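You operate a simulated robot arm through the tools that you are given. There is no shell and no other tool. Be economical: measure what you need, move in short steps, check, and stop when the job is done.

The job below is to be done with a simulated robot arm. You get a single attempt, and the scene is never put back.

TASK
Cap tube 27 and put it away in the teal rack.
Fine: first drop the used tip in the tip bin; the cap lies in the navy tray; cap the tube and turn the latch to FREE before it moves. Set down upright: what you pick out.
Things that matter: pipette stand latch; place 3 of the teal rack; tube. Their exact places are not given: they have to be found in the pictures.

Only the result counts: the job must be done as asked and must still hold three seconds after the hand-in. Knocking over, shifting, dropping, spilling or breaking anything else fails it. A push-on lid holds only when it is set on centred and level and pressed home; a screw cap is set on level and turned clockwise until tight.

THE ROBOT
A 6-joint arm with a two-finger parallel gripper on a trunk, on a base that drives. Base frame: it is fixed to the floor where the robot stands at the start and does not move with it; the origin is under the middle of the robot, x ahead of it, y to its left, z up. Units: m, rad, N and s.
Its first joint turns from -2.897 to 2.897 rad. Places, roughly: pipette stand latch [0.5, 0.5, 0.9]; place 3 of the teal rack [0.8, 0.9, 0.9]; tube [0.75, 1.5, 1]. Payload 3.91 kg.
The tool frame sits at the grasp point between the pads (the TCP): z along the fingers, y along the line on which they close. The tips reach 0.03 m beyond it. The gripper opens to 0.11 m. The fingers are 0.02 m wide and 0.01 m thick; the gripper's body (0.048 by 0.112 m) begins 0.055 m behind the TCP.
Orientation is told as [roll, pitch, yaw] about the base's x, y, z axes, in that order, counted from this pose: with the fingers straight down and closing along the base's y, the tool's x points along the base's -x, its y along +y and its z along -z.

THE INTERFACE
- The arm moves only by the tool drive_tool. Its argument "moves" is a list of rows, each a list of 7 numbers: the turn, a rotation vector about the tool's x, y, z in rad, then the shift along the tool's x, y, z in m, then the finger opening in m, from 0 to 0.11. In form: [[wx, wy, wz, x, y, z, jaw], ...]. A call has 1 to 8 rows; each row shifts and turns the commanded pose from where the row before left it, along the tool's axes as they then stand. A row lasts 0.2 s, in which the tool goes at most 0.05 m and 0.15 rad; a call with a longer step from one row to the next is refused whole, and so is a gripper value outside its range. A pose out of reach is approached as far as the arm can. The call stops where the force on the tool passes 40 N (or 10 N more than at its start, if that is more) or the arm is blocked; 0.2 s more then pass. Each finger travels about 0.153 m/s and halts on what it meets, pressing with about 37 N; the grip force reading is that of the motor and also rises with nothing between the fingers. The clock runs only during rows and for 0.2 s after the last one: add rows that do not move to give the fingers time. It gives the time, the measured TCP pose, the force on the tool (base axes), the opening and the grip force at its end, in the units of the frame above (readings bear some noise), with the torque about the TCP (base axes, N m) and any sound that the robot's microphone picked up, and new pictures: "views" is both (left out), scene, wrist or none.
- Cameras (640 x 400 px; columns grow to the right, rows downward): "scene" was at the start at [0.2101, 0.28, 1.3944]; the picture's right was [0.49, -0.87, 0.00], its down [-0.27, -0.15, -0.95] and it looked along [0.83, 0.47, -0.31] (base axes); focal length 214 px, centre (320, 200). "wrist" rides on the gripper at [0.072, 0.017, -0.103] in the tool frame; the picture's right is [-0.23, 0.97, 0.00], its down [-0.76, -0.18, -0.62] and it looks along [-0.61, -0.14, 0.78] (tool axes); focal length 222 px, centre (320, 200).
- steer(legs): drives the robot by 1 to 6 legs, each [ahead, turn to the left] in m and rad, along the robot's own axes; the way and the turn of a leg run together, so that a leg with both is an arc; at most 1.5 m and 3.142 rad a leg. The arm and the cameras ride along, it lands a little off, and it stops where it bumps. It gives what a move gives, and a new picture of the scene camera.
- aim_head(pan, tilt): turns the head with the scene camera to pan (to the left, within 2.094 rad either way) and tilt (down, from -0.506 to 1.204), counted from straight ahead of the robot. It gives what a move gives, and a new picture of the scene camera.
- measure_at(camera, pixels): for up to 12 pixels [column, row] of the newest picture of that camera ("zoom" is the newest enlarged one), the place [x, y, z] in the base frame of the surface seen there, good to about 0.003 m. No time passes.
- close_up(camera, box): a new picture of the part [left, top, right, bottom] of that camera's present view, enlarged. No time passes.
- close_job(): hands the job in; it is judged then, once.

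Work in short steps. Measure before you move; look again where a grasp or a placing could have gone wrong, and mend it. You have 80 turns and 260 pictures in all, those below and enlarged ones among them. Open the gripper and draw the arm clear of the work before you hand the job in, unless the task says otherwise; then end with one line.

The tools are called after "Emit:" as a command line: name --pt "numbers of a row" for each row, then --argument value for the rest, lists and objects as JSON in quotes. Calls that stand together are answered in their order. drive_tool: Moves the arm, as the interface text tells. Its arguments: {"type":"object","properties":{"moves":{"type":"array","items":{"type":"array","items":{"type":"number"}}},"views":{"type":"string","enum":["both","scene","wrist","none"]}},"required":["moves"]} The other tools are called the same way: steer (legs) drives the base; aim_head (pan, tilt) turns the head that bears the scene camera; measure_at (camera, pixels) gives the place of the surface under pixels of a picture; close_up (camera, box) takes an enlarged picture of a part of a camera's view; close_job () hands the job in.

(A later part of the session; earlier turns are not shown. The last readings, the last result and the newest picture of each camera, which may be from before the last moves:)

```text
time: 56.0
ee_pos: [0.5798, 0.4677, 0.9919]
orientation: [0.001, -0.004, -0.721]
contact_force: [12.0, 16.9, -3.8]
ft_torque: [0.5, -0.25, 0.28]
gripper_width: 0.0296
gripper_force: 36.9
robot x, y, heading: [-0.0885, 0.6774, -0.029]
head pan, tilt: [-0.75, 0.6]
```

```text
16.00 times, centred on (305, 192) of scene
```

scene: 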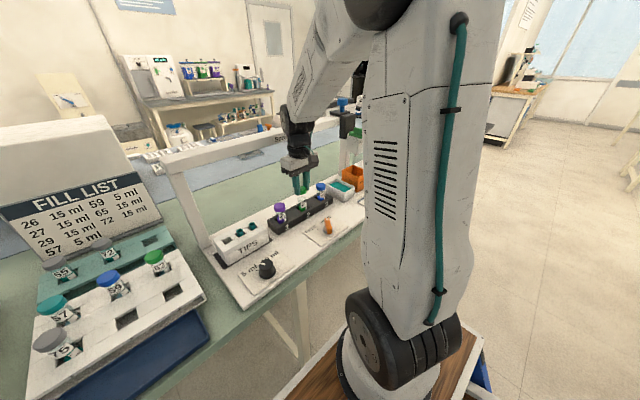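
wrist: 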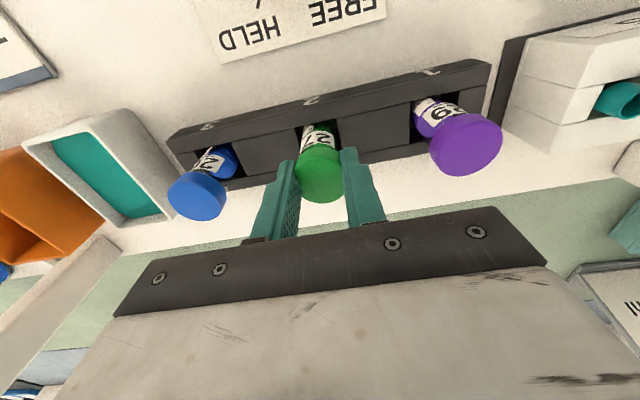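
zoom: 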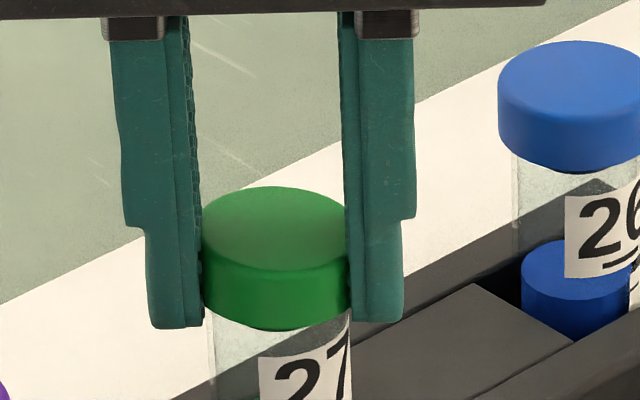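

The cap went down ~4 mm while turning, with some side load. I open the fingers a little to relieve it and look at the cap.

Emit:
drive_tool --pt "0 0 0 0 0 0.0 0.045" --pt "0 0 0 0 0 0.0 0.045" --views "wrist"

Emit:
close_up --camera "scene" --box '[285, 180, 325, 205]'

Emit:
measure_at --camera "zoom" --pixels '[[275, 190], [275, 225], [275, 262], [215, 225], [335, 225], [570, 50], [570, 75], [570, 105], [510, 75], [630, 75]]'

Emit:
close_up --camera "wrist" --box '[240, 90, 400, 220]'

```text
time: 56.6
ee_pos: [0.578, 0.4665, 0.9924]
orientation: [0.001, -0.008, -0.72]
contact_force: [0.7, -0.8, 0.5]
ft_torque: [0.02, 0.0, 0.06]
gripper_width: 0.0452
gripper_force: 0.1
robot x, y, heading: [-0.0883, 0.6736, -0.03]
head pan, tilt: [-0.75, 0.6]
```

wrist: 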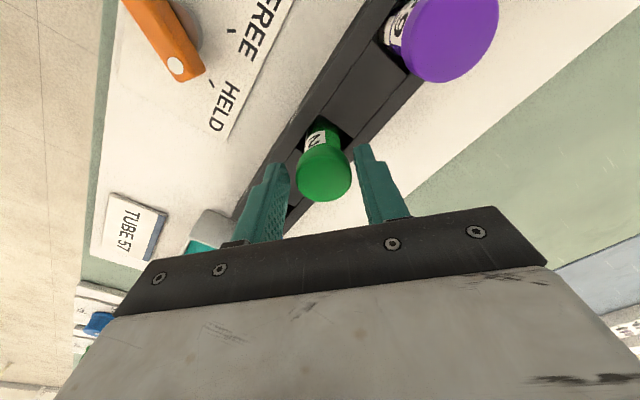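

```text
16.00 times, centred on (305, 192) of scene
```

zoom: 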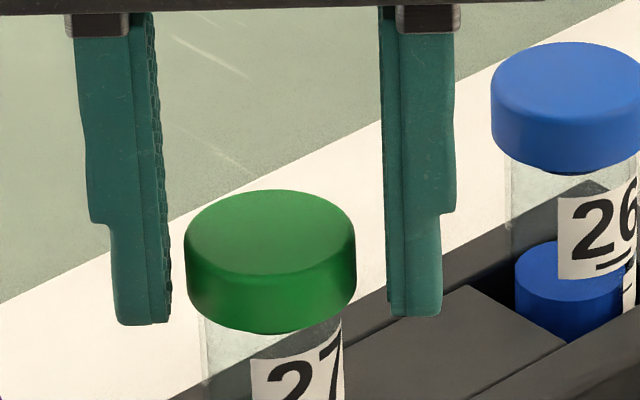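

```text
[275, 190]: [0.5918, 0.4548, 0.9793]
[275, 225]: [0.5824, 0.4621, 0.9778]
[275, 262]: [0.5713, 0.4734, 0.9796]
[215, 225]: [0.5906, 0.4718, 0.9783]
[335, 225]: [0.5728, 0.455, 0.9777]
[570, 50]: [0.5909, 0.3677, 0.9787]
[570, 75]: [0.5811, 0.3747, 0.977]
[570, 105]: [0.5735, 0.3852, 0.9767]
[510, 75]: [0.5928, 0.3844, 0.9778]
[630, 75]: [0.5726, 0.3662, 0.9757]
```

```text
3.08 times, centred on (320, 155) of wrist
```

zoom: 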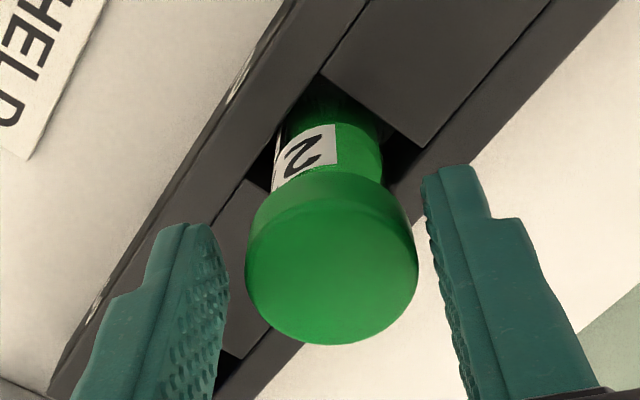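

The cap is nearly down (top 0.9785 vs 0.977). The cap is off the tool axis by about (−1, +2.2) mm; I recentre, regrip and continue turning clockwise.

Emit:
drive_tool --pt "0 0.0 0 -0.001 0.0022 0.0 0.045" --pt "0 0 0 0 0 0.0 0.02" --pt "0 0 0 0 0 0.0 0.02" --pt "0 0 0.12 0 0 0.0002 0.02" --pt "0 0 0.12 0 0 0.0002 0.02" --pt "0 0 0.12 0 0 0.0002 0.02" --pt "0 0 0.12 0 0 0.0002 0.02" --pt "0 0 0.12 0 0 0.0002 0.02" --views "none"

Emit:
close_up --camera "scene" --box '[285, 180, 325, 205]'

```text
time: 58.4
ee_pos: [0.5813, 0.469, 0.9924]
orientation: [0.009, -0.004, -1.325]
contact_force: [3.1, 1.1, -0.6]
ft_torque: [0.08, -0.07, 0.04]
gripper_width: 0.0312
gripper_force: 36.9
robot x, y, heading: [-0.0847, 0.6764, -0.03]
head pan, tilt: [-0.75, 0.6]
```

```text
16.00 times, centred on (305, 192) of scene
```

zoom: 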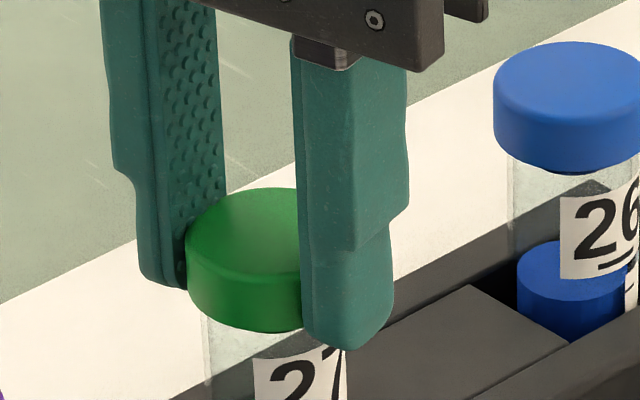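

Grip width is now the true 0.031 and resistance is low (0.04 N m). I turn further with a bit more downward pressure.

Emit:
drive_tool --pt "0 0 0.12 0 0 0.0008 0.02" --pt "0 0 0.12 0 0 0.0006 0.02" --pt "0 0 0.12 0 0 0.0006 0.02" --pt "0 0 0.12 0 0 0.0006 0.02" --pt "0 0 0.12 0 0 0.0004 0.02" --pt "0 0 0.12 0 0 0.0004 0.02" --views "none"

Emit:
close_up --camera "scene" --box '[285, 180, 325, 205]'

```text
time: 59.8
ee_pos: [0.5837, 0.467, 0.9887]
orientation: [0.01, -0.001, -2.044]
contact_force: [33.3, -4.7, 11.4]
ft_torque: [-0.17, -0.72, 0.33]
gripper_width: 0.0294
gripper_force: 36.7
robot x, y, heading: [-0.0912, 0.6767, -0.032]
head pan, tilt: [-0.75, 0.6]
heard: snap
```

```text
16.00 times, centred on (305, 192) of scene
```

zoom: 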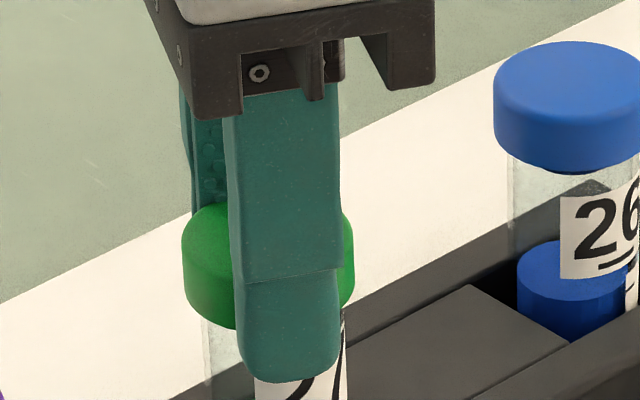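

A snap was heard — probably the cap seating. There's 33 N side load, so I release now and inspect.

Emit:
drive_tool --pt "0 0 0 0 0 0.0 0.05" --pt "0 0 0 0 0 0.0 0.05" --pt "0 0 0 0 0 -0.04 0.05" --pt "0 0 0 0 0 -0.04 0.05" --views "both"

Emit:
close_up --camera "scene" --box '[285, 180, 325, 205]'

Emit:
measure_at --camera "zoom" --pixels '[[275, 200], [275, 230], [275, 262], [215, 230], [335, 230], [570, 50], [570, 75], [570, 105], [510, 75], [630, 75]]'

```text
time: 60.8
ee_pos: [0.5818, 0.4681, 1.0701]
orientation: [0.006, -0.002, -2.041]
contact_force: [0.7, 0.6, -0.2]
ft_torque: [0.03, 0.0, 0.0]
gripper_width: 0.05
gripper_force: 0.0
robot x, y, heading: [-0.0874, 0.6774, -0.03]
head pan, tilt: [-0.75, 0.6]
```

scene: 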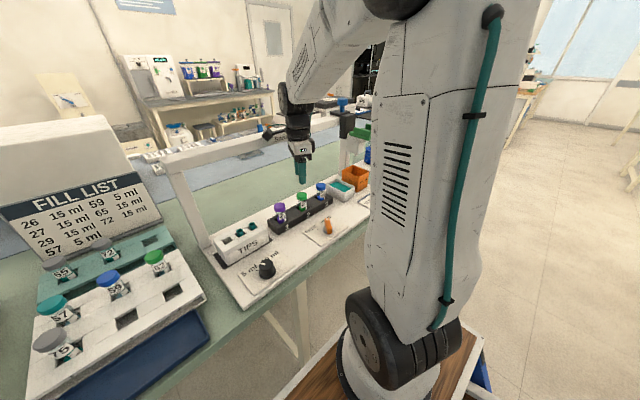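
wrist: 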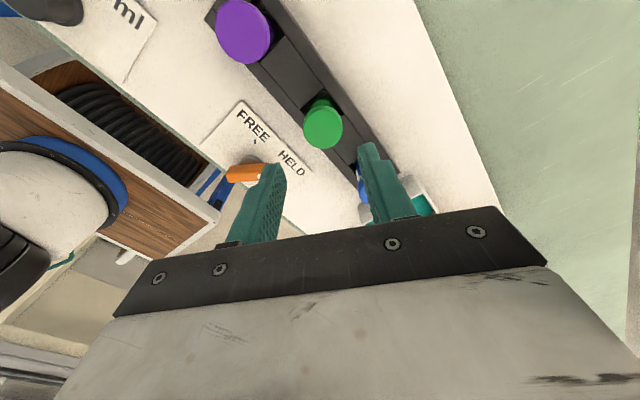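

```text
16.00 times, centred on (305, 192) of scene
```

zoom: 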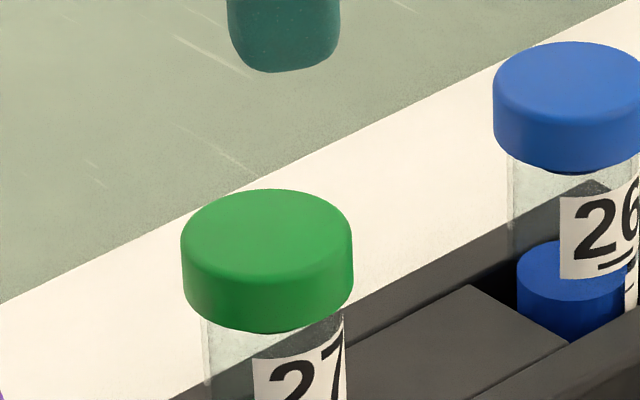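

```text
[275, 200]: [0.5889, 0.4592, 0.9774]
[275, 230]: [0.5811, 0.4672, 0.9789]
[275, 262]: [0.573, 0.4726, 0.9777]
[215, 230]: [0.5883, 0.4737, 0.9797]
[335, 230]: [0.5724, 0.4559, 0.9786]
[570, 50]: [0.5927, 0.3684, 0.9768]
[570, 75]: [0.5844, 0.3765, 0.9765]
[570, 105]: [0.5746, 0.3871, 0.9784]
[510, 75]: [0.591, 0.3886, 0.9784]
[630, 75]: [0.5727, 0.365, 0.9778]
```

The cap is level and its height and gap to the label match tube 26 (~30 px each). Next is the latch: I unwind the wrist and measure the lever.

Emit:
drive_tool --pt "0 0 -0.15 0 0 -0.04 0.06" --pt "0 0 -0.15 0 0 -0.02 0.06" --pt "0 0 -0.15 0 0 0 0.06" --pt "0 0 -0.15 0 0 0 0.06" --pt "0 0 -0.15 0 0 0 0.06" --pt "0 0 -0.15 0 0 0 0.06" --pt "0 0 -0.15 0 0 0 0.06" --pt "0 0 -0.15 0 0 0 0.06" --views "none"

Emit:
drive_tool --pt "0 0 -0.15 0 0 0 0.06" --pt "0 0 -0.15 0 0 0 0.06" --pt "0 0 -0.15 0 0 0 0.06" --pt "0 0 -0.15 0 0 0 0.06" --pt "0 0 -0.15 0 0 0 0.06" --pt "0 0 -0.09 0 0 0 0.06" --pt "0 0 0 0.04 0 0 0.06" --pt "0 0 0 0.04 0 0 0.06" --views "both"

Emit:
close_up --camera "scene" --box '[300, 205, 360, 245]'

```text
time: 62.6
ee_pos: [0.581, 0.4681, 1.1279]
orientation: [0.003, -0.007, -0.839]
contact_force: [0.5, 0.4, 1.1]
ft_torque: [-0.02, 0.02, 0.02]
gripper_width: 0.0601
gripper_force: 0.1
robot x, y, heading: [-0.0875, 0.6771, -0.027]
head pan, tilt: [-0.75, 0.6]
```

```text
time: 64.4
ee_pos: [0.5012, 0.4696, 1.1292]
orientation: [-0.003, -0.007, -0.002]
contact_force: [0.7, 0.9, -0.6]
ft_torque: [0.01, 0.02, 0.02]
gripper_width: 0.06
gripper_force: 0.0
robot x, y, heading: [-0.0857, 0.6763, -0.031]
head pan, tilt: [-0.75, 0.6]
```

scene: 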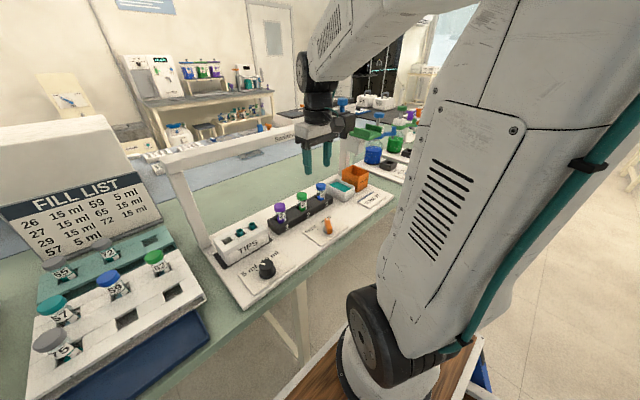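
wrist: 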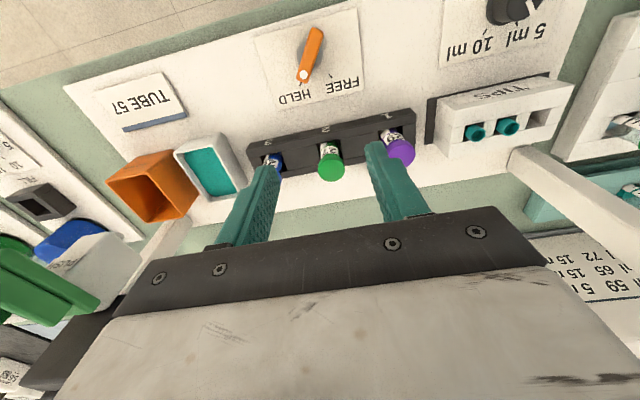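

```text
10.00 times, centred on (330, 225) of scene
```

zoom: 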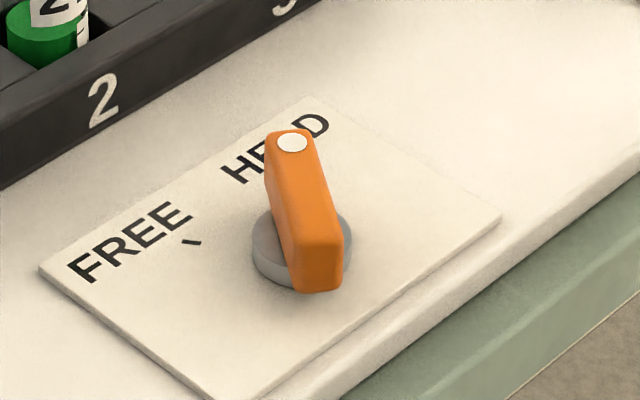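

Emit:
measure_at --camera "zoom" --pixels '[[292, 142], [304, 190], [318, 235], [318, 275], [256, 250], [350, 240], [265, 275], [192, 242], [180, 215], [275, 155], [300, 155], [260, 225]]'

Emit:
close_up --camera "wrist" --box '[250, 10, 370, 110]'

```text
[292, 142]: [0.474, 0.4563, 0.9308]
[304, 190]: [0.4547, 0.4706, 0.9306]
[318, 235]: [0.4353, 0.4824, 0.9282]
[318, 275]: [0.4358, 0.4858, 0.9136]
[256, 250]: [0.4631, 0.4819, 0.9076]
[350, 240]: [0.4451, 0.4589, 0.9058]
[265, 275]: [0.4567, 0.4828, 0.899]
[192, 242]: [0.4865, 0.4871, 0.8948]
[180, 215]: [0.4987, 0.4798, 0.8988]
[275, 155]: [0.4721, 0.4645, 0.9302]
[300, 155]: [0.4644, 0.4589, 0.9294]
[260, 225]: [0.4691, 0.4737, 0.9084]
```

```text
4.00 times, centred on (310, 60) of wrist
```

zoom: 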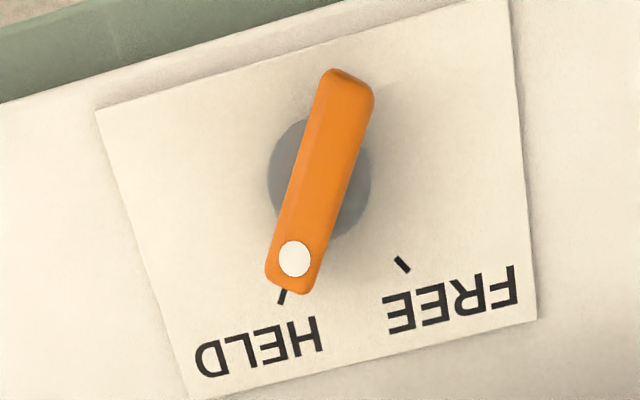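

Lever: centre (0.4547,0.4706), dot pointing at −0.59 rad (HELD); FREE tick lies at +0.48 rad, top z 0.930. I go over it, yaw to −0.59, and descend to straddle the lever.

Emit:
drive_tool --pt "0 0.007 0 0.0465 0.001 0 0.05" --pt "0 0 0.148 0 0 0.03 0.05" --pt "0 0 0.148 0 0 0.03 0.05" --pt "0 0 0.147 0 0 0.03 0.05" --pt "0 0 0.147 0 0 0.03 0.05" --pt "0 0 0 0 0 0.03 0.05" --views "wrist"

Emit:
close_up --camera "wrist" --box '[240, 90, 400, 220]'

```text
time: 65.8
ee_pos: [0.454, 0.4726, 0.978]
orientation: [-0.002, -0.003, -0.595]
contact_force: [-0.5, -0.3, 0.0]
ft_torque: [-0.05, 0.01, -0.02]
gripper_width: 0.0499
gripper_force: 0.0
robot x, y, heading: [-0.0887, 0.6763, -0.027]
head pan, tilt: [-0.75, 0.6]
```

wrist: 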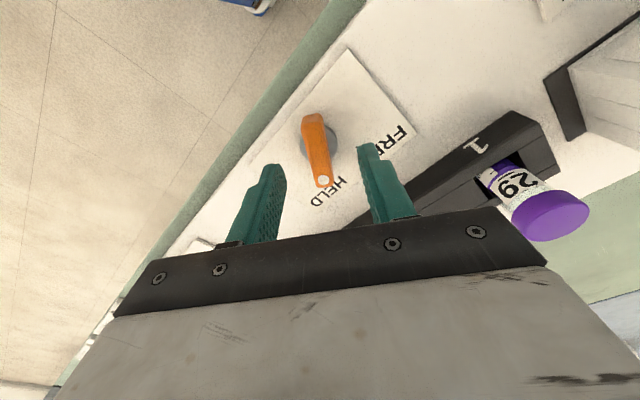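

```text
3.08 times, centred on (320, 155) of wrist
```

zoom: 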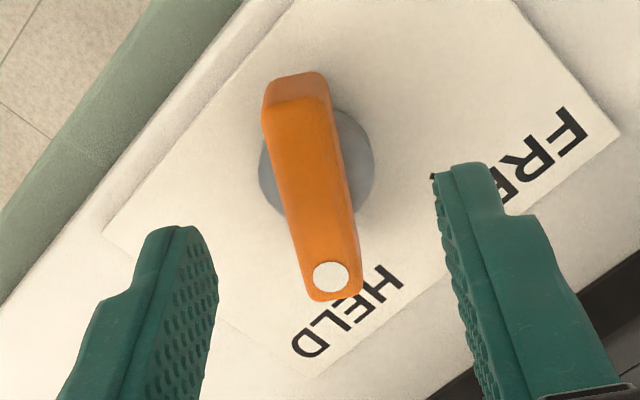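

The lever is centred between the fingers. I descend to z≈0.942 and close.

Emit:
drive_tool --pt "0 0 0 0 -0.001 0.02 0.05" --pt "0 0 0 0 0 0.014 0.05" --pt "0 0 0 0 0 0 0.0" --pt "0 0 0 0 0 0 0.0" --pt "0 0 0 0 0 0 0.0" --views "wrist"

```text
time: 67.0
ee_pos: [0.4531, 0.4692, 0.9441]
orientation: [-0.003, -0.002, -0.593]
contact_force: [-11.0, -16.3, -12.6]
ft_torque: [-0.88, -0.97, -0.12]
gripper_width: 0.0157
gripper_force: 45.7
robot x, y, heading: [-0.0905, 0.6782, -0.032]
head pan, tilt: [-0.75, 0.6]
```

wrist: 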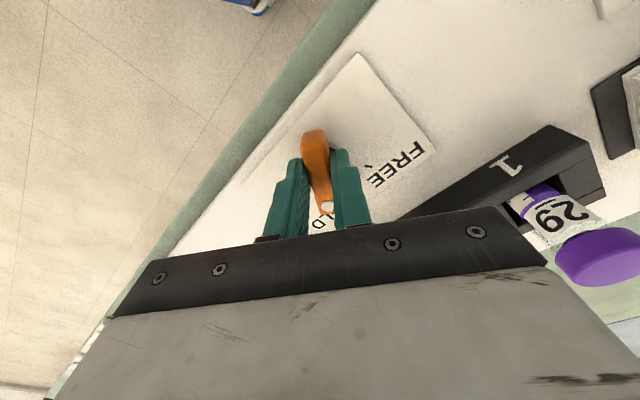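

Gripped at 0.0157. I relieve the sideways load by 1 mm and turn counterclockwise by ~1.08 rad to FREE.

Emit:
drive_tool --pt "0 0 -0.1 0 -0.001 0 0.0" --pt "0 0 -0.14 0 0 0 0.0" --pt "0 0 -0.14 0 0 0 0.0" --pt "0 0 -0.14 0 0 0 0.0" --pt "0 0 -0.14 0 0 0 0.0" --pt "0 0 -0.14 0 0 0 0.0" --pt "0 0 -0.14 0 0 0 0.0" --pt "0 0 -0.14 0 0 0 0.0" --views "scene"

Emit:
close_up --camera "scene" --box '[300, 205, 360, 245]'

```text
time: 68.4
ee_pos: [0.4519, 0.466, 0.9447]
orientation: [-0.006, 0.0, 0.201]
contact_force: [-4.6, -7.7, 5.4]
ft_torque: [0.28, 0.27, -0.04]
gripper_width: 0.0158
gripper_force: 44.1
robot x, y, heading: [-0.0904, 0.6784, -0.038]
head pan, tilt: [-0.75, 0.6]
stopped in row 7: the force on the tool passed its limit at 44 N (the readings are from after the stop); the commanded pose is now the measured one
```

scene: 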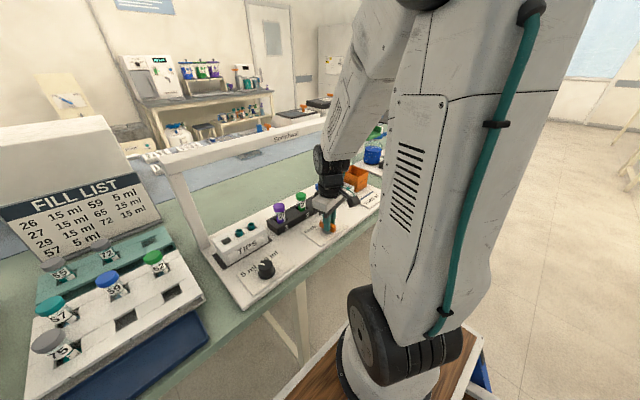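

```text
10.00 times, centred on (330, 225) of scene
```

zoom: 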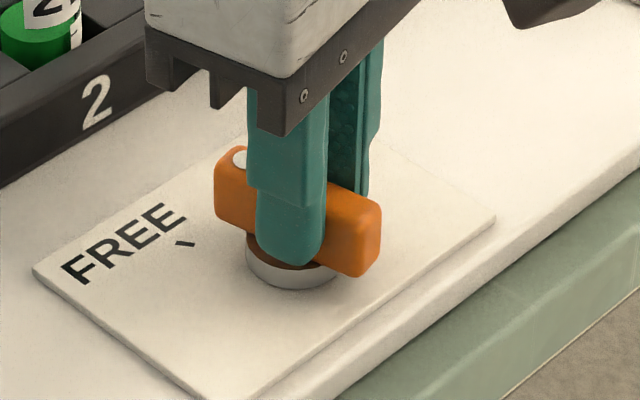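

Turned 0.8 rad; the load comes from axis offset. I open, recentre on the pivot, regrip and finish the turn.

Emit:
drive_tool --pt "0 0 0 0 0 0 0.04" --pt "0 0 0 0 0 0 0.04" --views "wrist"

Emit:
close_up --camera "wrist" --box '[240, 90, 400, 220]'

Emit:
close_up --camera "scene" --box '[300, 205, 360, 245]'

```text
time: 69.0
ee_pos: [0.4527, 0.4652, 0.9446]
orientation: [-0.005, 0.0, 0.2]
contact_force: [-0.1, 0.2, 0.0]
ft_torque: [-0.01, 0.02, 0.01]
gripper_width: 0.04
gripper_force: 0.1
robot x, y, heading: [-0.0886, 0.6739, -0.031]
head pan, tilt: [-0.75, 0.6]
```

wrist: 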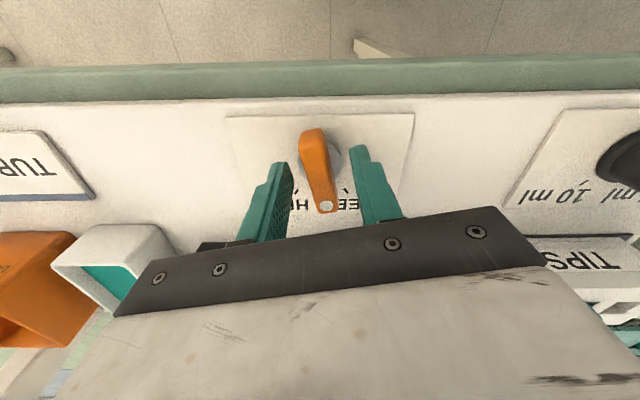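

```text
3.08 times, centred on (320, 155) of wrist
```

zoom: 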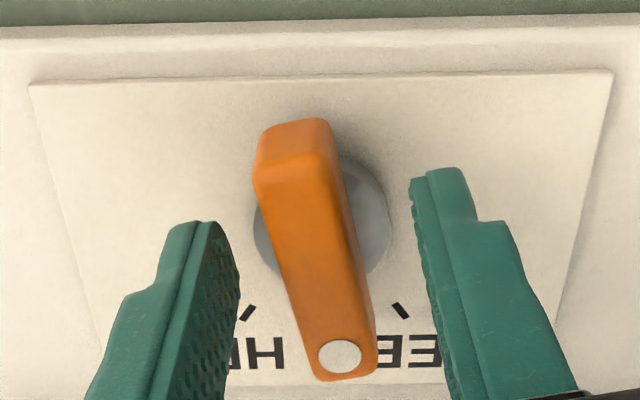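

```text
10.00 times, centred on (330, 225) of scene
```

zoom: 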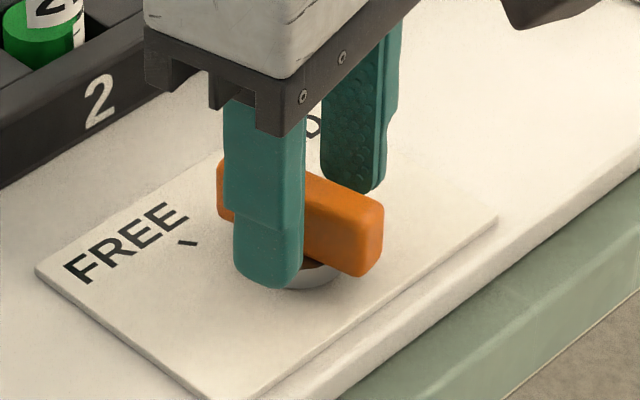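

Emit:
measure_at --camera "zoom" --pixels '[[320, 270], [190, 250], [300, 125], [360, 260], [230, 170]]'

Emit:
measure_at --camera "wrist" --pixels '[[326.5, 206], [312, 142], [318, 172], [346, 195], [299, 170], [341, 165]]'

```text
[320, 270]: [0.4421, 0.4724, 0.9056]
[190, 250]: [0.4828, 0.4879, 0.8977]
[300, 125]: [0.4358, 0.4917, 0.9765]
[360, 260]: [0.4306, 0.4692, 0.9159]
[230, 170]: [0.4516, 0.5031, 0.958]
```

```text
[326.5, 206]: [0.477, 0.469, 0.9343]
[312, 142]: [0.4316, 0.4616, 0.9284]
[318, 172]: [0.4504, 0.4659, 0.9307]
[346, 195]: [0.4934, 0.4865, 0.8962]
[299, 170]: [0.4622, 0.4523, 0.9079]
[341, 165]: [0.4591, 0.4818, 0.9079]
```

Pivot ≈(0.4535,0.466), essentially at the TCP; lever at 0.165 rad, FREE tick at 0.48. I regrip and turn 0.3 rad more.

Emit:
drive_tool --pt "0 0 0 0 0.0 0 0.0" --pt "0 0 0 0 0 0 0.0" --pt "0 0 -0.08 0 0 0 0.0" --pt "0 0 -0.08 0 0 0 0.0" --pt "0 0 -0.08 0 0 0 0.0" --pt "0 0 -0.06 0 0 0 0.0" --views "scene"

Emit:
close_up --camera "scene" --box '[300, 205, 360, 245]'

```text
time: 70.4
ee_pos: [0.4534, 0.4634, 0.9438]
orientation: [-0.007, 0.0, 0.502]
contact_force: [3.2, -22.2, 14.0]
ft_torque: [0.16, 0.11, -0.1]
gripper_width: 0.0159
gripper_force: 45.3
robot x, y, heading: [-0.0885, 0.6794, -0.031]
head pan, tilt: [-0.75, 0.6]
```

scene: 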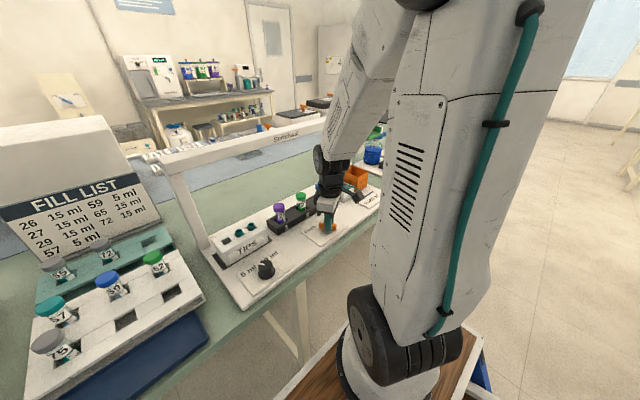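

```text
10.00 times, centred on (330, 225) of scene
```

zoom: 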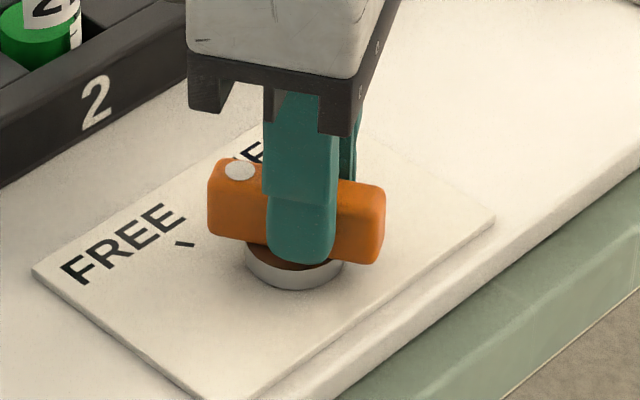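

I add a last 0.1 rad, release and rise to see the lever.

Emit:
drive_tool --pt "0 0 -0.06 0 0.0 0 0.0" --pt "0 0 -0.04 0 0 0 0.0" --pt "0 0 0 0 0 0 0.04" --pt "0 0 0 0 0 0 0.04" --pt "0 0 0 0 0 -0.045 0.05" --pt "0 0 0 0 0 -0.045 0.05" --pt "0 0 0 0 0 -0.045 0.05" --views "wrist"

Emit:
close_up --camera "wrist" --box '[230, 60, 410, 200]'

Emit:
close_up --camera "scene" --box '[285, 180, 345, 240]'

```text
time: 72.0
ee_pos: [0.4491, 0.4671, 1.0742]
orientation: [-0.003, 0.002, 0.6]
contact_force: [-0.2, -0.2, -0.1]
ft_torque: [0.05, 0.04, 0.01]
gripper_width: 0.0498
gripper_force: 0.1
robot x, y, heading: [-0.0859, 0.6715, -0.03]
head pan, tilt: [-0.75, 0.6]
```

wrist: 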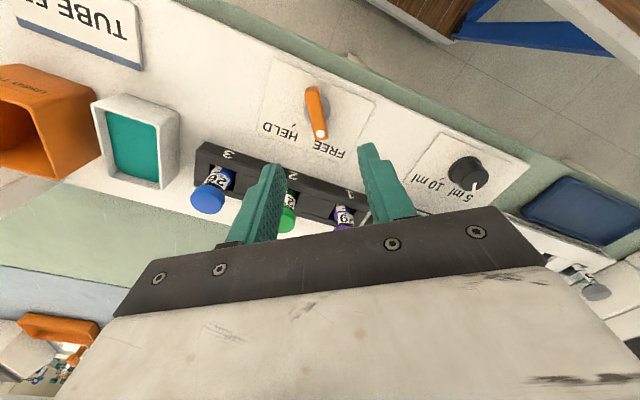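

```text
2.86 times, centred on (320, 130) of wrist
```

zoom: 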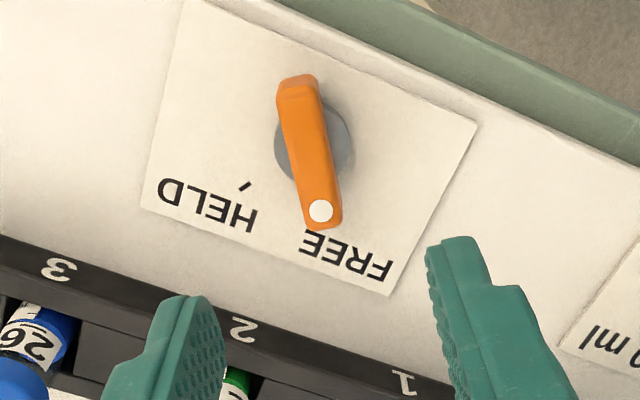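

```text
6.67 times, centred on (315, 210) of scene
```

zoom: 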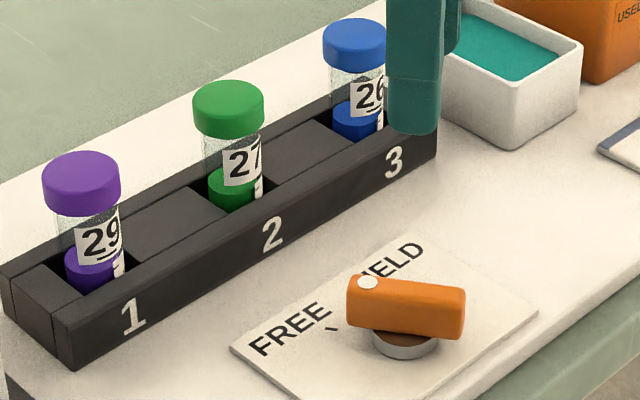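

The dot now points close to the FREE tick. I measure the lever angle against the tick.

Emit:
measure_at --camera "zoom" --pixels '[[368, 282], [455, 295], [331, 329], [410, 290], [380, 345], [435, 345]]'

Emit:
measure_at --camera "wrist" --pixels '[[320, 133], [312.5, 91], [316, 110], [325, 144], [293, 125]]'

```text
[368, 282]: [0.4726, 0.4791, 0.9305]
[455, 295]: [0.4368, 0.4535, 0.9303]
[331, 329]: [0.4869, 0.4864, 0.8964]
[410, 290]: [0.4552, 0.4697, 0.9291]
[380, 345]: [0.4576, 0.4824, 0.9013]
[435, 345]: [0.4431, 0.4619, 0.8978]
```

```text
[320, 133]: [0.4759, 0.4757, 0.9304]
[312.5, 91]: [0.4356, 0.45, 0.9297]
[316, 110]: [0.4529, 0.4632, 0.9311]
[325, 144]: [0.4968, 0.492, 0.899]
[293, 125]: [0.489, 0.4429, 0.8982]
```

The lever is at ≈+0.59 rad — symmetric to HELD's −0.59, so at FREE. Now I unwind the yaw and return above tube 27.

Emit:
drive_tool --pt "0 0 0.15 0 0 0 0.05" --pt "0 0 0.15 0 0 0 0.05" --pt "0 0 0.15 0 0 0 0.05" --pt "0 0 0.15 0 0 0 0.05" --pt "0 0 0 -0.044 0 0 0.05" --pt "0 0 0 -0.044 0 0 0.05" --pt "0 0 0 -0.043 0 0 0.05" --views "wrist"

Emit:
close_up --camera "wrist" --box '[240, 90, 400, 220]'

Emit:
measure_at --camera "zoom" --pixels '[[320, 200], [320, 180], [320, 220], [300, 200], [340, 200]]'

```text
time: 73.6
ee_pos: [0.5859, 0.4635, 1.0768]
orientation: [-0.004, -0.002, -0.001]
contact_force: [-0.9, 0.2, 0.4]
ft_torque: [0.01, -0.05, 0.01]
gripper_width: 0.0502
gripper_force: 0.0
robot x, y, heading: [-0.0877, 0.6766, -0.029]
head pan, tilt: [-0.75, 0.6]
```

wrist: 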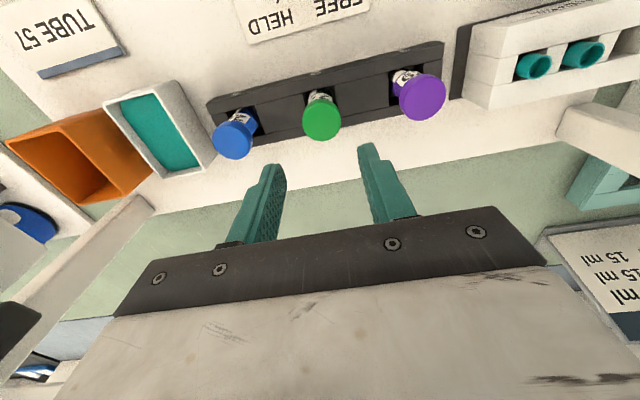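

```text
3.08 times, centred on (320, 155) of wrist
```

zoom: 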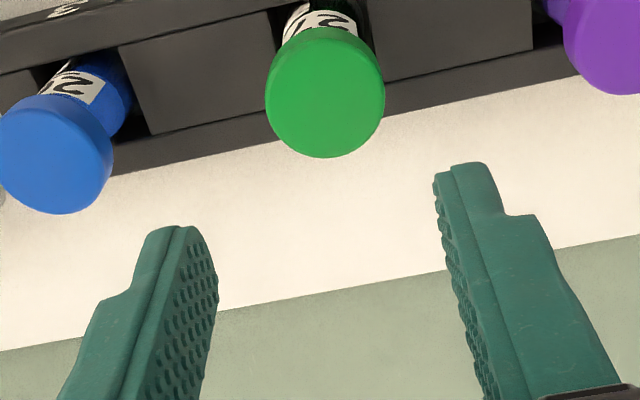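

```text
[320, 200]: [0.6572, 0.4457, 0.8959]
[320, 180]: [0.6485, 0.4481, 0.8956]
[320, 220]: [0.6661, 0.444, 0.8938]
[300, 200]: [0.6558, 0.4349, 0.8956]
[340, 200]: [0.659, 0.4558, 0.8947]
```

The cap is at about TCP + (−4.7, +2.7) mm → (0.581, 0.466). I correct and descend to z≈0.985.

Emit:
drive_tool --pt "0 0 0 0.0047 0.0027 0 0.05" --pt "0 0 0 0 0 0.035 0.05" --pt "0 0 0 0 0 0.025 0.05" --pt "0 0 0 0 0 0 0.05" --views "wrist"

Emit:
close_up --camera "wrist" --box '[240, 90, 400, 220]'

```text
time: 74.6
ee_pos: [0.579, 0.4655, 1.0158]
orientation: [-0.004, -0.001, 0.001]
contact_force: [0.2, -1.0, -0.3]
ft_torque: [0.03, 0.03, 0.0]
gripper_width: 0.0501
gripper_force: 0.0
robot x, y, heading: [-0.0865, 0.6736, -0.028]
head pan, tilt: [-0.75, 0.6]
```

wrist: 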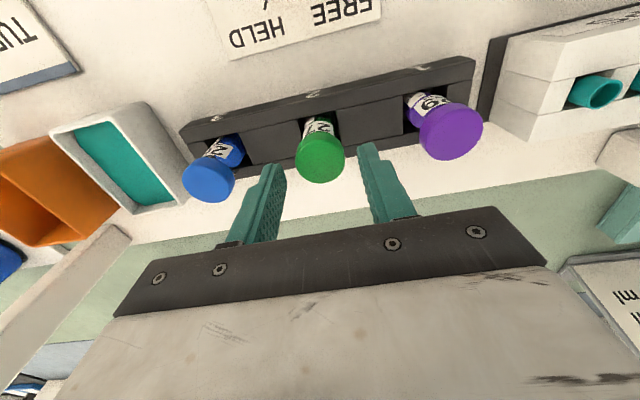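

```text
3.08 times, centred on (320, 155) of wrist
```

zoom: 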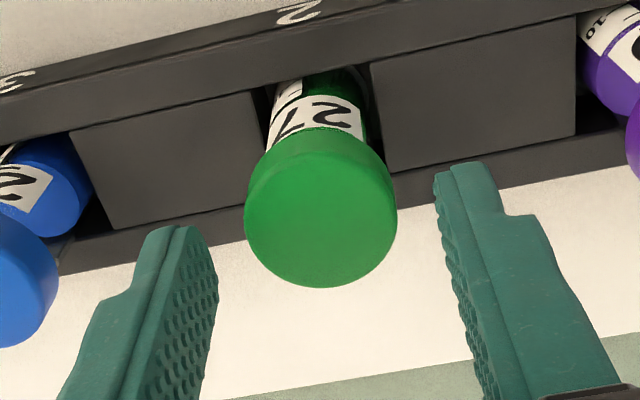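

Well centred. I descend 31 mm, close on the cap, and lift a few mm to test.

Emit:
drive_tool --pt "0 0 0 -0.0015 0 0.016 0.05" --pt "0 0 0 0 0 0.015 0.05" --pt "0 0 0 0 0 0 0.02" --pt "0 0 0 0 0 0 0.02" --pt "0 0 0 0 0 -0.005 0.02" --pt "0 0 0 0 0 -0.01 0.02" --views "wrist"

Emit:
close_up --camera "scene" --box '[275, 170, 335, 215]'

```text
time: 76.0
ee_pos: [0.5819, 0.4685, 1.0035]
orientation: [-0.006, -0.002, 0.004]
contact_force: [0.4, 1.0, -0.7]
ft_torque: [-0.01, 0.05, -0.01]
gripper_width: 0.029
gripper_force: 36.7
robot x, y, heading: [-0.0876, 0.678, -0.027]
head pan, tilt: [-0.75, 0.6]
```

wrist: 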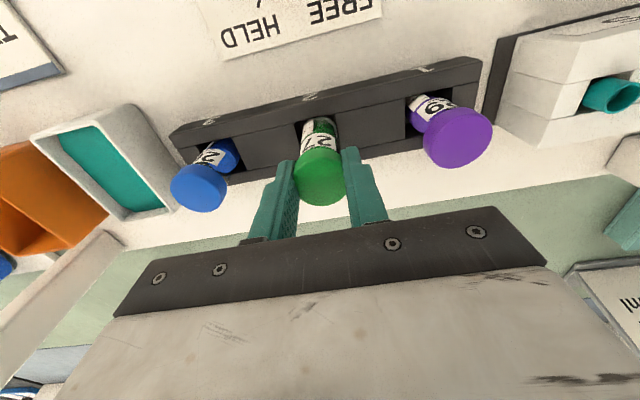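

```text
8.89 times, centred on (305, 192) of scene
```

zoom: 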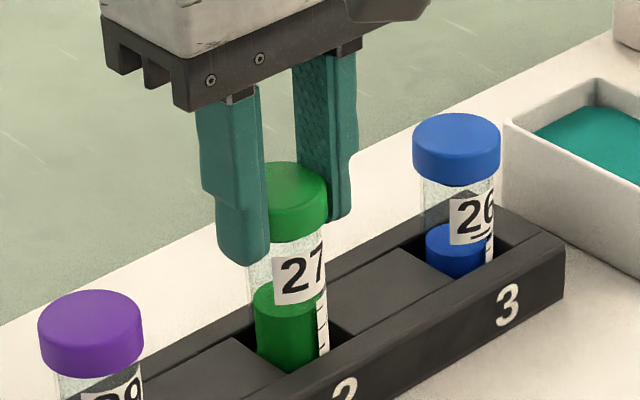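

The tube comes up with its cap. I lift to z≈1.10, check, then pull back to x≈0.46.

Emit:
drive_tool --pt "0 0 0 0 0 -0.025 0.02" --pt "0 0 0 0 0 -0.025 0.02" --pt "0 0 0 0 0 -0.025 0.02" --pt "0 0 0 0 0 -0.025 0.02" --pt "0 0 0 0.03 0 0 0.02" --pt "0 0 0 0.035 0 0 0.02" --pt "0 0 0 0.035 0 0 0.02" --views "scene"

Emit:
close_up --camera "scene" --box '[275, 130, 375, 230]'

```text
time: 77.6
ee_pos: [0.4818, 0.4719, 1.1029]
orientation: [-0.005, 0.0, 0.002]
contact_force: [0.0, -0.4, -0.6]
ft_torque: [-0.01, 0.01, 0.01]
gripper_width: 0.0291
gripper_force: 36.7
robot x, y, heading: [-0.0892, 0.676, -0.036]
head pan, tilt: [-0.75, 0.6]
```

scene: 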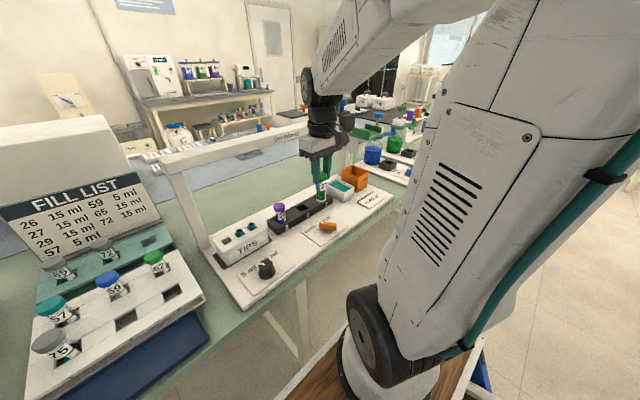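

```text
4.00 times, centred on (325, 180) of scene
```

zoom: 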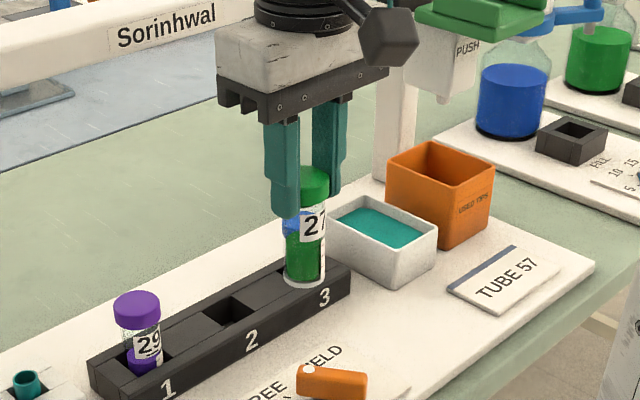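

Tube 27 with cap hangs upright. I carry it along +y to y≈0.865 in front of the racks, and turn the head back.

Emit:
drive_tool --pt "0 0 0 0 0.045 0 0.02" --pt "0 0 0 0 0.05 -0.005 0.02" --pt "0 0 0 0 0.05 -0.005 0.02" --pt "0 0 0 0 0.05 -0.005 0.02" --pt "0 0 0 0 0.05 0 0.02" --pt "0 0 0 0 0.05 0 0.02" --pt "0 0 0 0 0.05 0 0.02" --pt "0 0 0 0 0.045 0 0.02" --views "none"

Emit:
aim_head --pan -0.1 --tilt 0.55

Emit:
close_up --camera "scene" --box '[240, 120, 400, 240]'

```text
refused: row 2 steps farther than a row can; nothing moved
```

```text
time: 78.7
ee_pos: [0.4827, 0.4724, 1.1025]
orientation: [-0.004, -0.001, 0.001]
contact_force: [0.1, 0.1, -0.2]
ft_torque: [-0.01, 0.01, -0.02]
gripper_width: 0.0289
gripper_force: 37.1
robot x, y, heading: [-0.0864, 0.678, -0.032]
head pan, tilt: [-0.099, 0.55]
```

scene: 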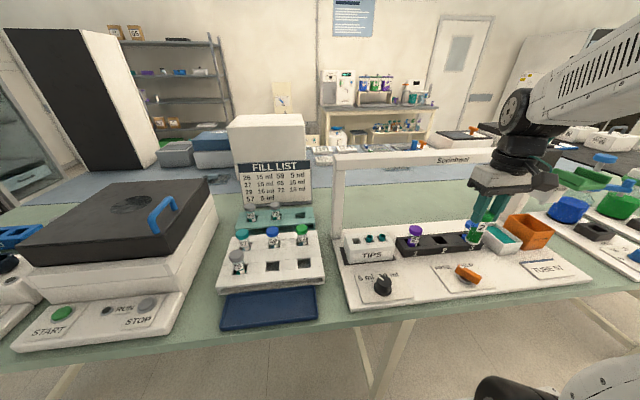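

```text
3.33 times, centred on (320, 180) of scene
```

zoom: 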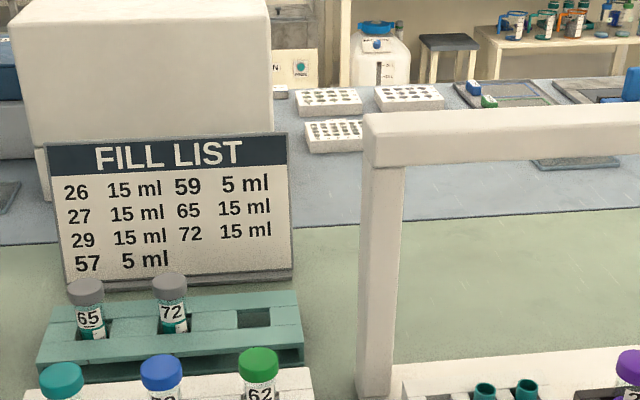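

The move was refused for step size; nothing moved. I measure the teal hole precisely in this view and redo the move with smaller steps.

Emit:
close_up --camera "scene" --box '[240, 195, 330, 245]'

Emit:
measure_at --camera "scene" --pixels '[[303.5, 211.5], [303.5, 207], [303.5, 218.5], [292, 212], [315, 212], [276, 210], [251, 212], [270, 195], [310, 195], [301, 228], [338, 175], [235, 195]]'

Emit:
drive_tool --pt "0 0 0 0 0.04 0 0.02" --pt "0 0 0 0 0.048 -0.003 0.02" --pt "0 0 0 0 0.048 -0.003 0.02" --pt "0 0 0 0 0.048 -0.003 0.02" --pt "0 0 0 0 0.048 0 0.02" --pt "0 0 0 0 0.048 0 0.02" --pt "0 0 0 0 0.048 0 0.02" --pt "0 0 0 0 0.045 0 0.02" --views "wrist"

```text
7.11 times, centred on (285, 220) of scene
```

zoom: 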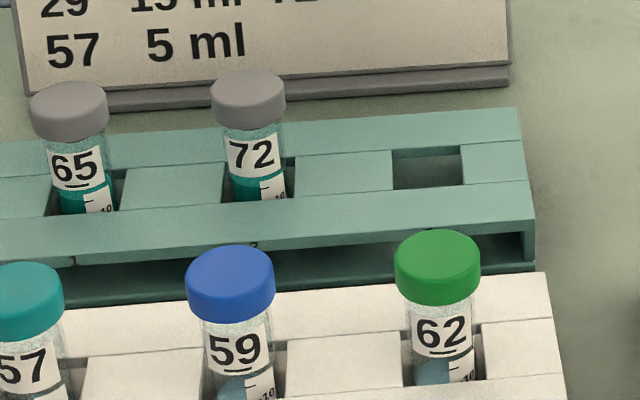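

```text
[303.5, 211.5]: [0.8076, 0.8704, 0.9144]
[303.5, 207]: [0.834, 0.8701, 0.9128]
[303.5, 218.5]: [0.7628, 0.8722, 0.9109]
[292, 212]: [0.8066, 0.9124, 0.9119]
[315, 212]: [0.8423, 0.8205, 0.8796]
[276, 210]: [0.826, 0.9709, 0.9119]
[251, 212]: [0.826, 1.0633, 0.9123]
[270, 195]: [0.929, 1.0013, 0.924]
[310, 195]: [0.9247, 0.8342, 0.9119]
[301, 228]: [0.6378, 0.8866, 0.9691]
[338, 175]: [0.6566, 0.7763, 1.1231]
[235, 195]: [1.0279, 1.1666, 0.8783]
```

```text
time: 80.5
ee_pos: [0.4783, 0.8426, 1.1101]
orientation: [-0.004, -0.001, 0.002]
contact_force: [0.4, -0.2, 0.0]
ft_torque: [0.04, -0.01, -0.03]
gripper_width: 0.029
gripper_force: 37.3
robot x, y, heading: [-0.0873, 0.6779, -0.032]
head pan, tilt: [-0.099, 0.55]
```

wrist: 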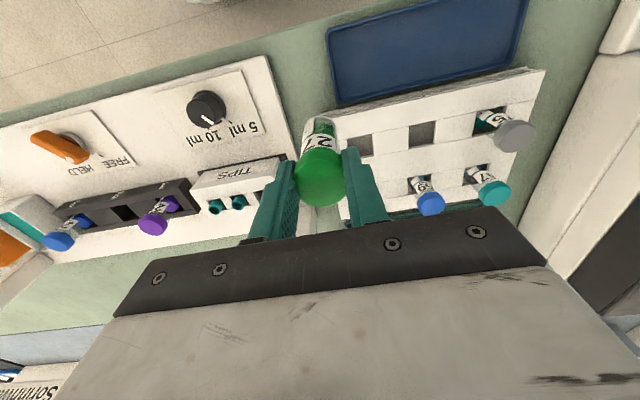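

Hole 3 of the teal rack appears centred at zoom (427,170). I measure its edges, and tube 72's and sign's positions, exactly.

Emit:
close_up --camera "scene" --box '[240, 195, 330, 245]'

Emit:
measure_at --camera "zoom" --pixels '[[385, 170], [470, 165], [428, 143], [428, 196], [390, 196], [465, 190], [298, 170], [218, 172], [248, 85], [428, 180], [428, 160], [440, 70]]'

```text
7.11 times, centred on (285, 220) of scene
```

zoom: 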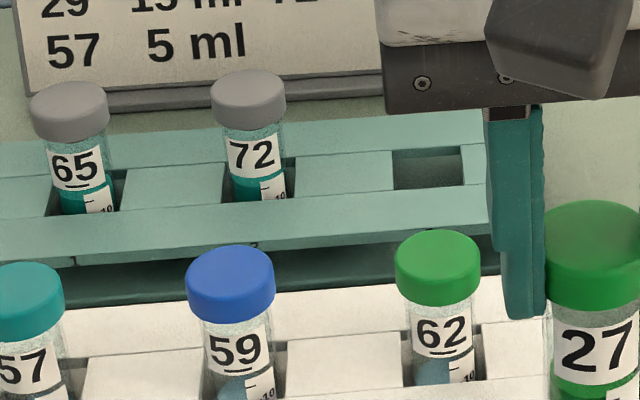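

```text
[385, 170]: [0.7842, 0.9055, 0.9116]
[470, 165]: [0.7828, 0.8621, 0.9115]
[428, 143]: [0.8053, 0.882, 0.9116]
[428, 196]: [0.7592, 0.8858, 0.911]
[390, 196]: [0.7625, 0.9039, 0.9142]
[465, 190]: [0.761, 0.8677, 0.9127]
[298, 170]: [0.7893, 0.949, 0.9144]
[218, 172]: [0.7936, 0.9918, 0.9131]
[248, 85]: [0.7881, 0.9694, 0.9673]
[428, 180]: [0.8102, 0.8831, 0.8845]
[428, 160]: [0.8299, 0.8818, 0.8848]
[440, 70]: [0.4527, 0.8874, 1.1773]
```

Hole 3: centre (0.783, 0.884), ~0.036 wide, floor 0.885, seated cap tops at 0.967. I move over it at the present height (tube bottom ≈1.02, clear of tube 62).

Emit:
drive_tool --pt "0 0 0 0 0.0414 -0.005 0.02" --pt "0 0 0 -0.0435 0 0 0.02" --pt "0 0 0 -0.0435 0 0 0.02" --pt "0 0 0 -0.0435 0 0 0.02" --pt "0 0 0 -0.0435 0 0 0.02" --pt "0 0 0 -0.0435 0 0 0.02" --pt "0 0 0 -0.0435 0 0 0.02" --pt "0 0 0 -0.0435 0 0 0.02" --views "both"

Emit:
close_up --camera "scene" --box '[240, 160, 340, 245]'

Emit:
close_up --camera "wrist" --box '[230, 60, 410, 210]'

```text
time: 82.2
ee_pos: [0.7868, 0.8822, 1.1167]
orientation: [-0.006, -0.002, 0.0]
contact_force: [-0.4, 0.1, 0.5]
ft_torque: [0.02, -0.02, -0.02]
gripper_width: 0.029
gripper_force: 37.2
robot x, y, heading: [-0.0879, 0.6724, -0.032]
head pan, tilt: [-0.099, 0.55]
```

scene: 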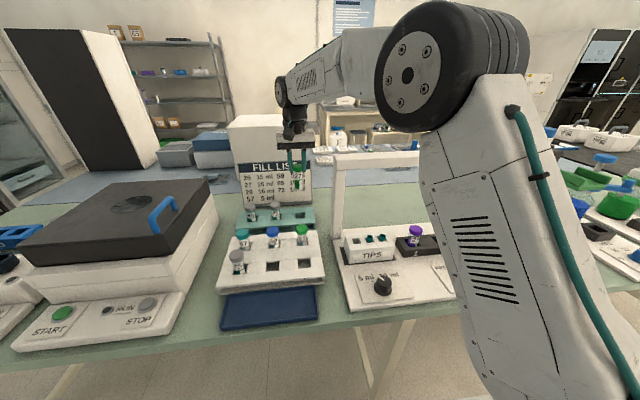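
wrist: 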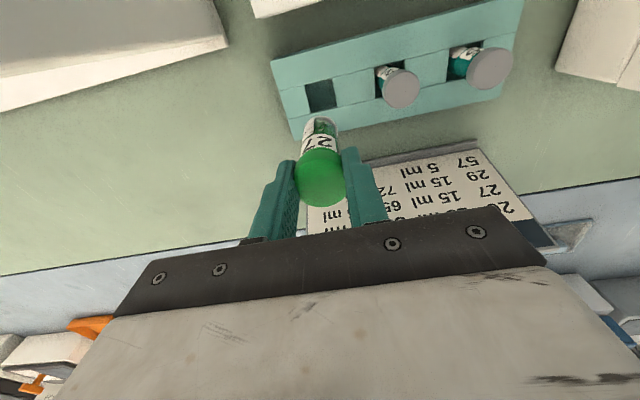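

```text
4.71 times, centred on (290, 202) of scene
```

zoom: 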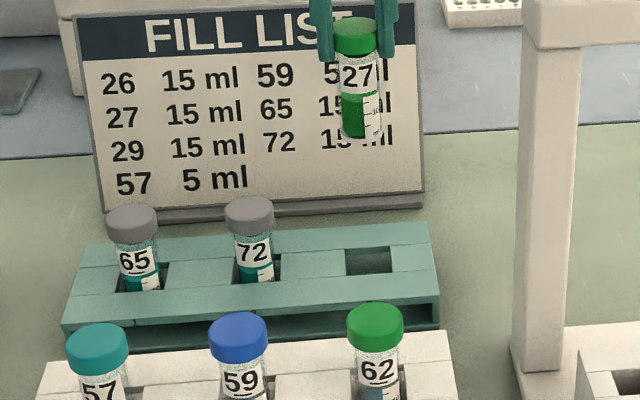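

```text
2.67 times, centred on (320, 135) of wrist
```

zoom: 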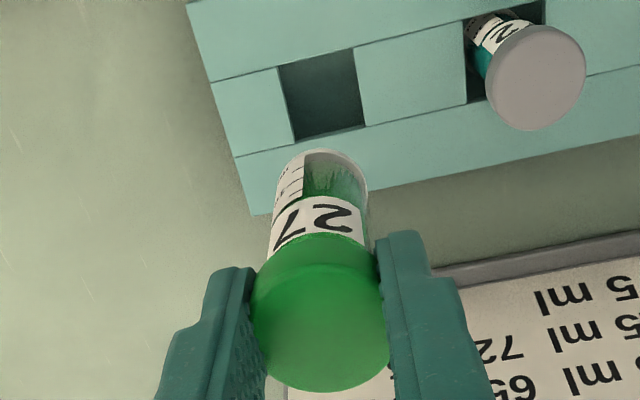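

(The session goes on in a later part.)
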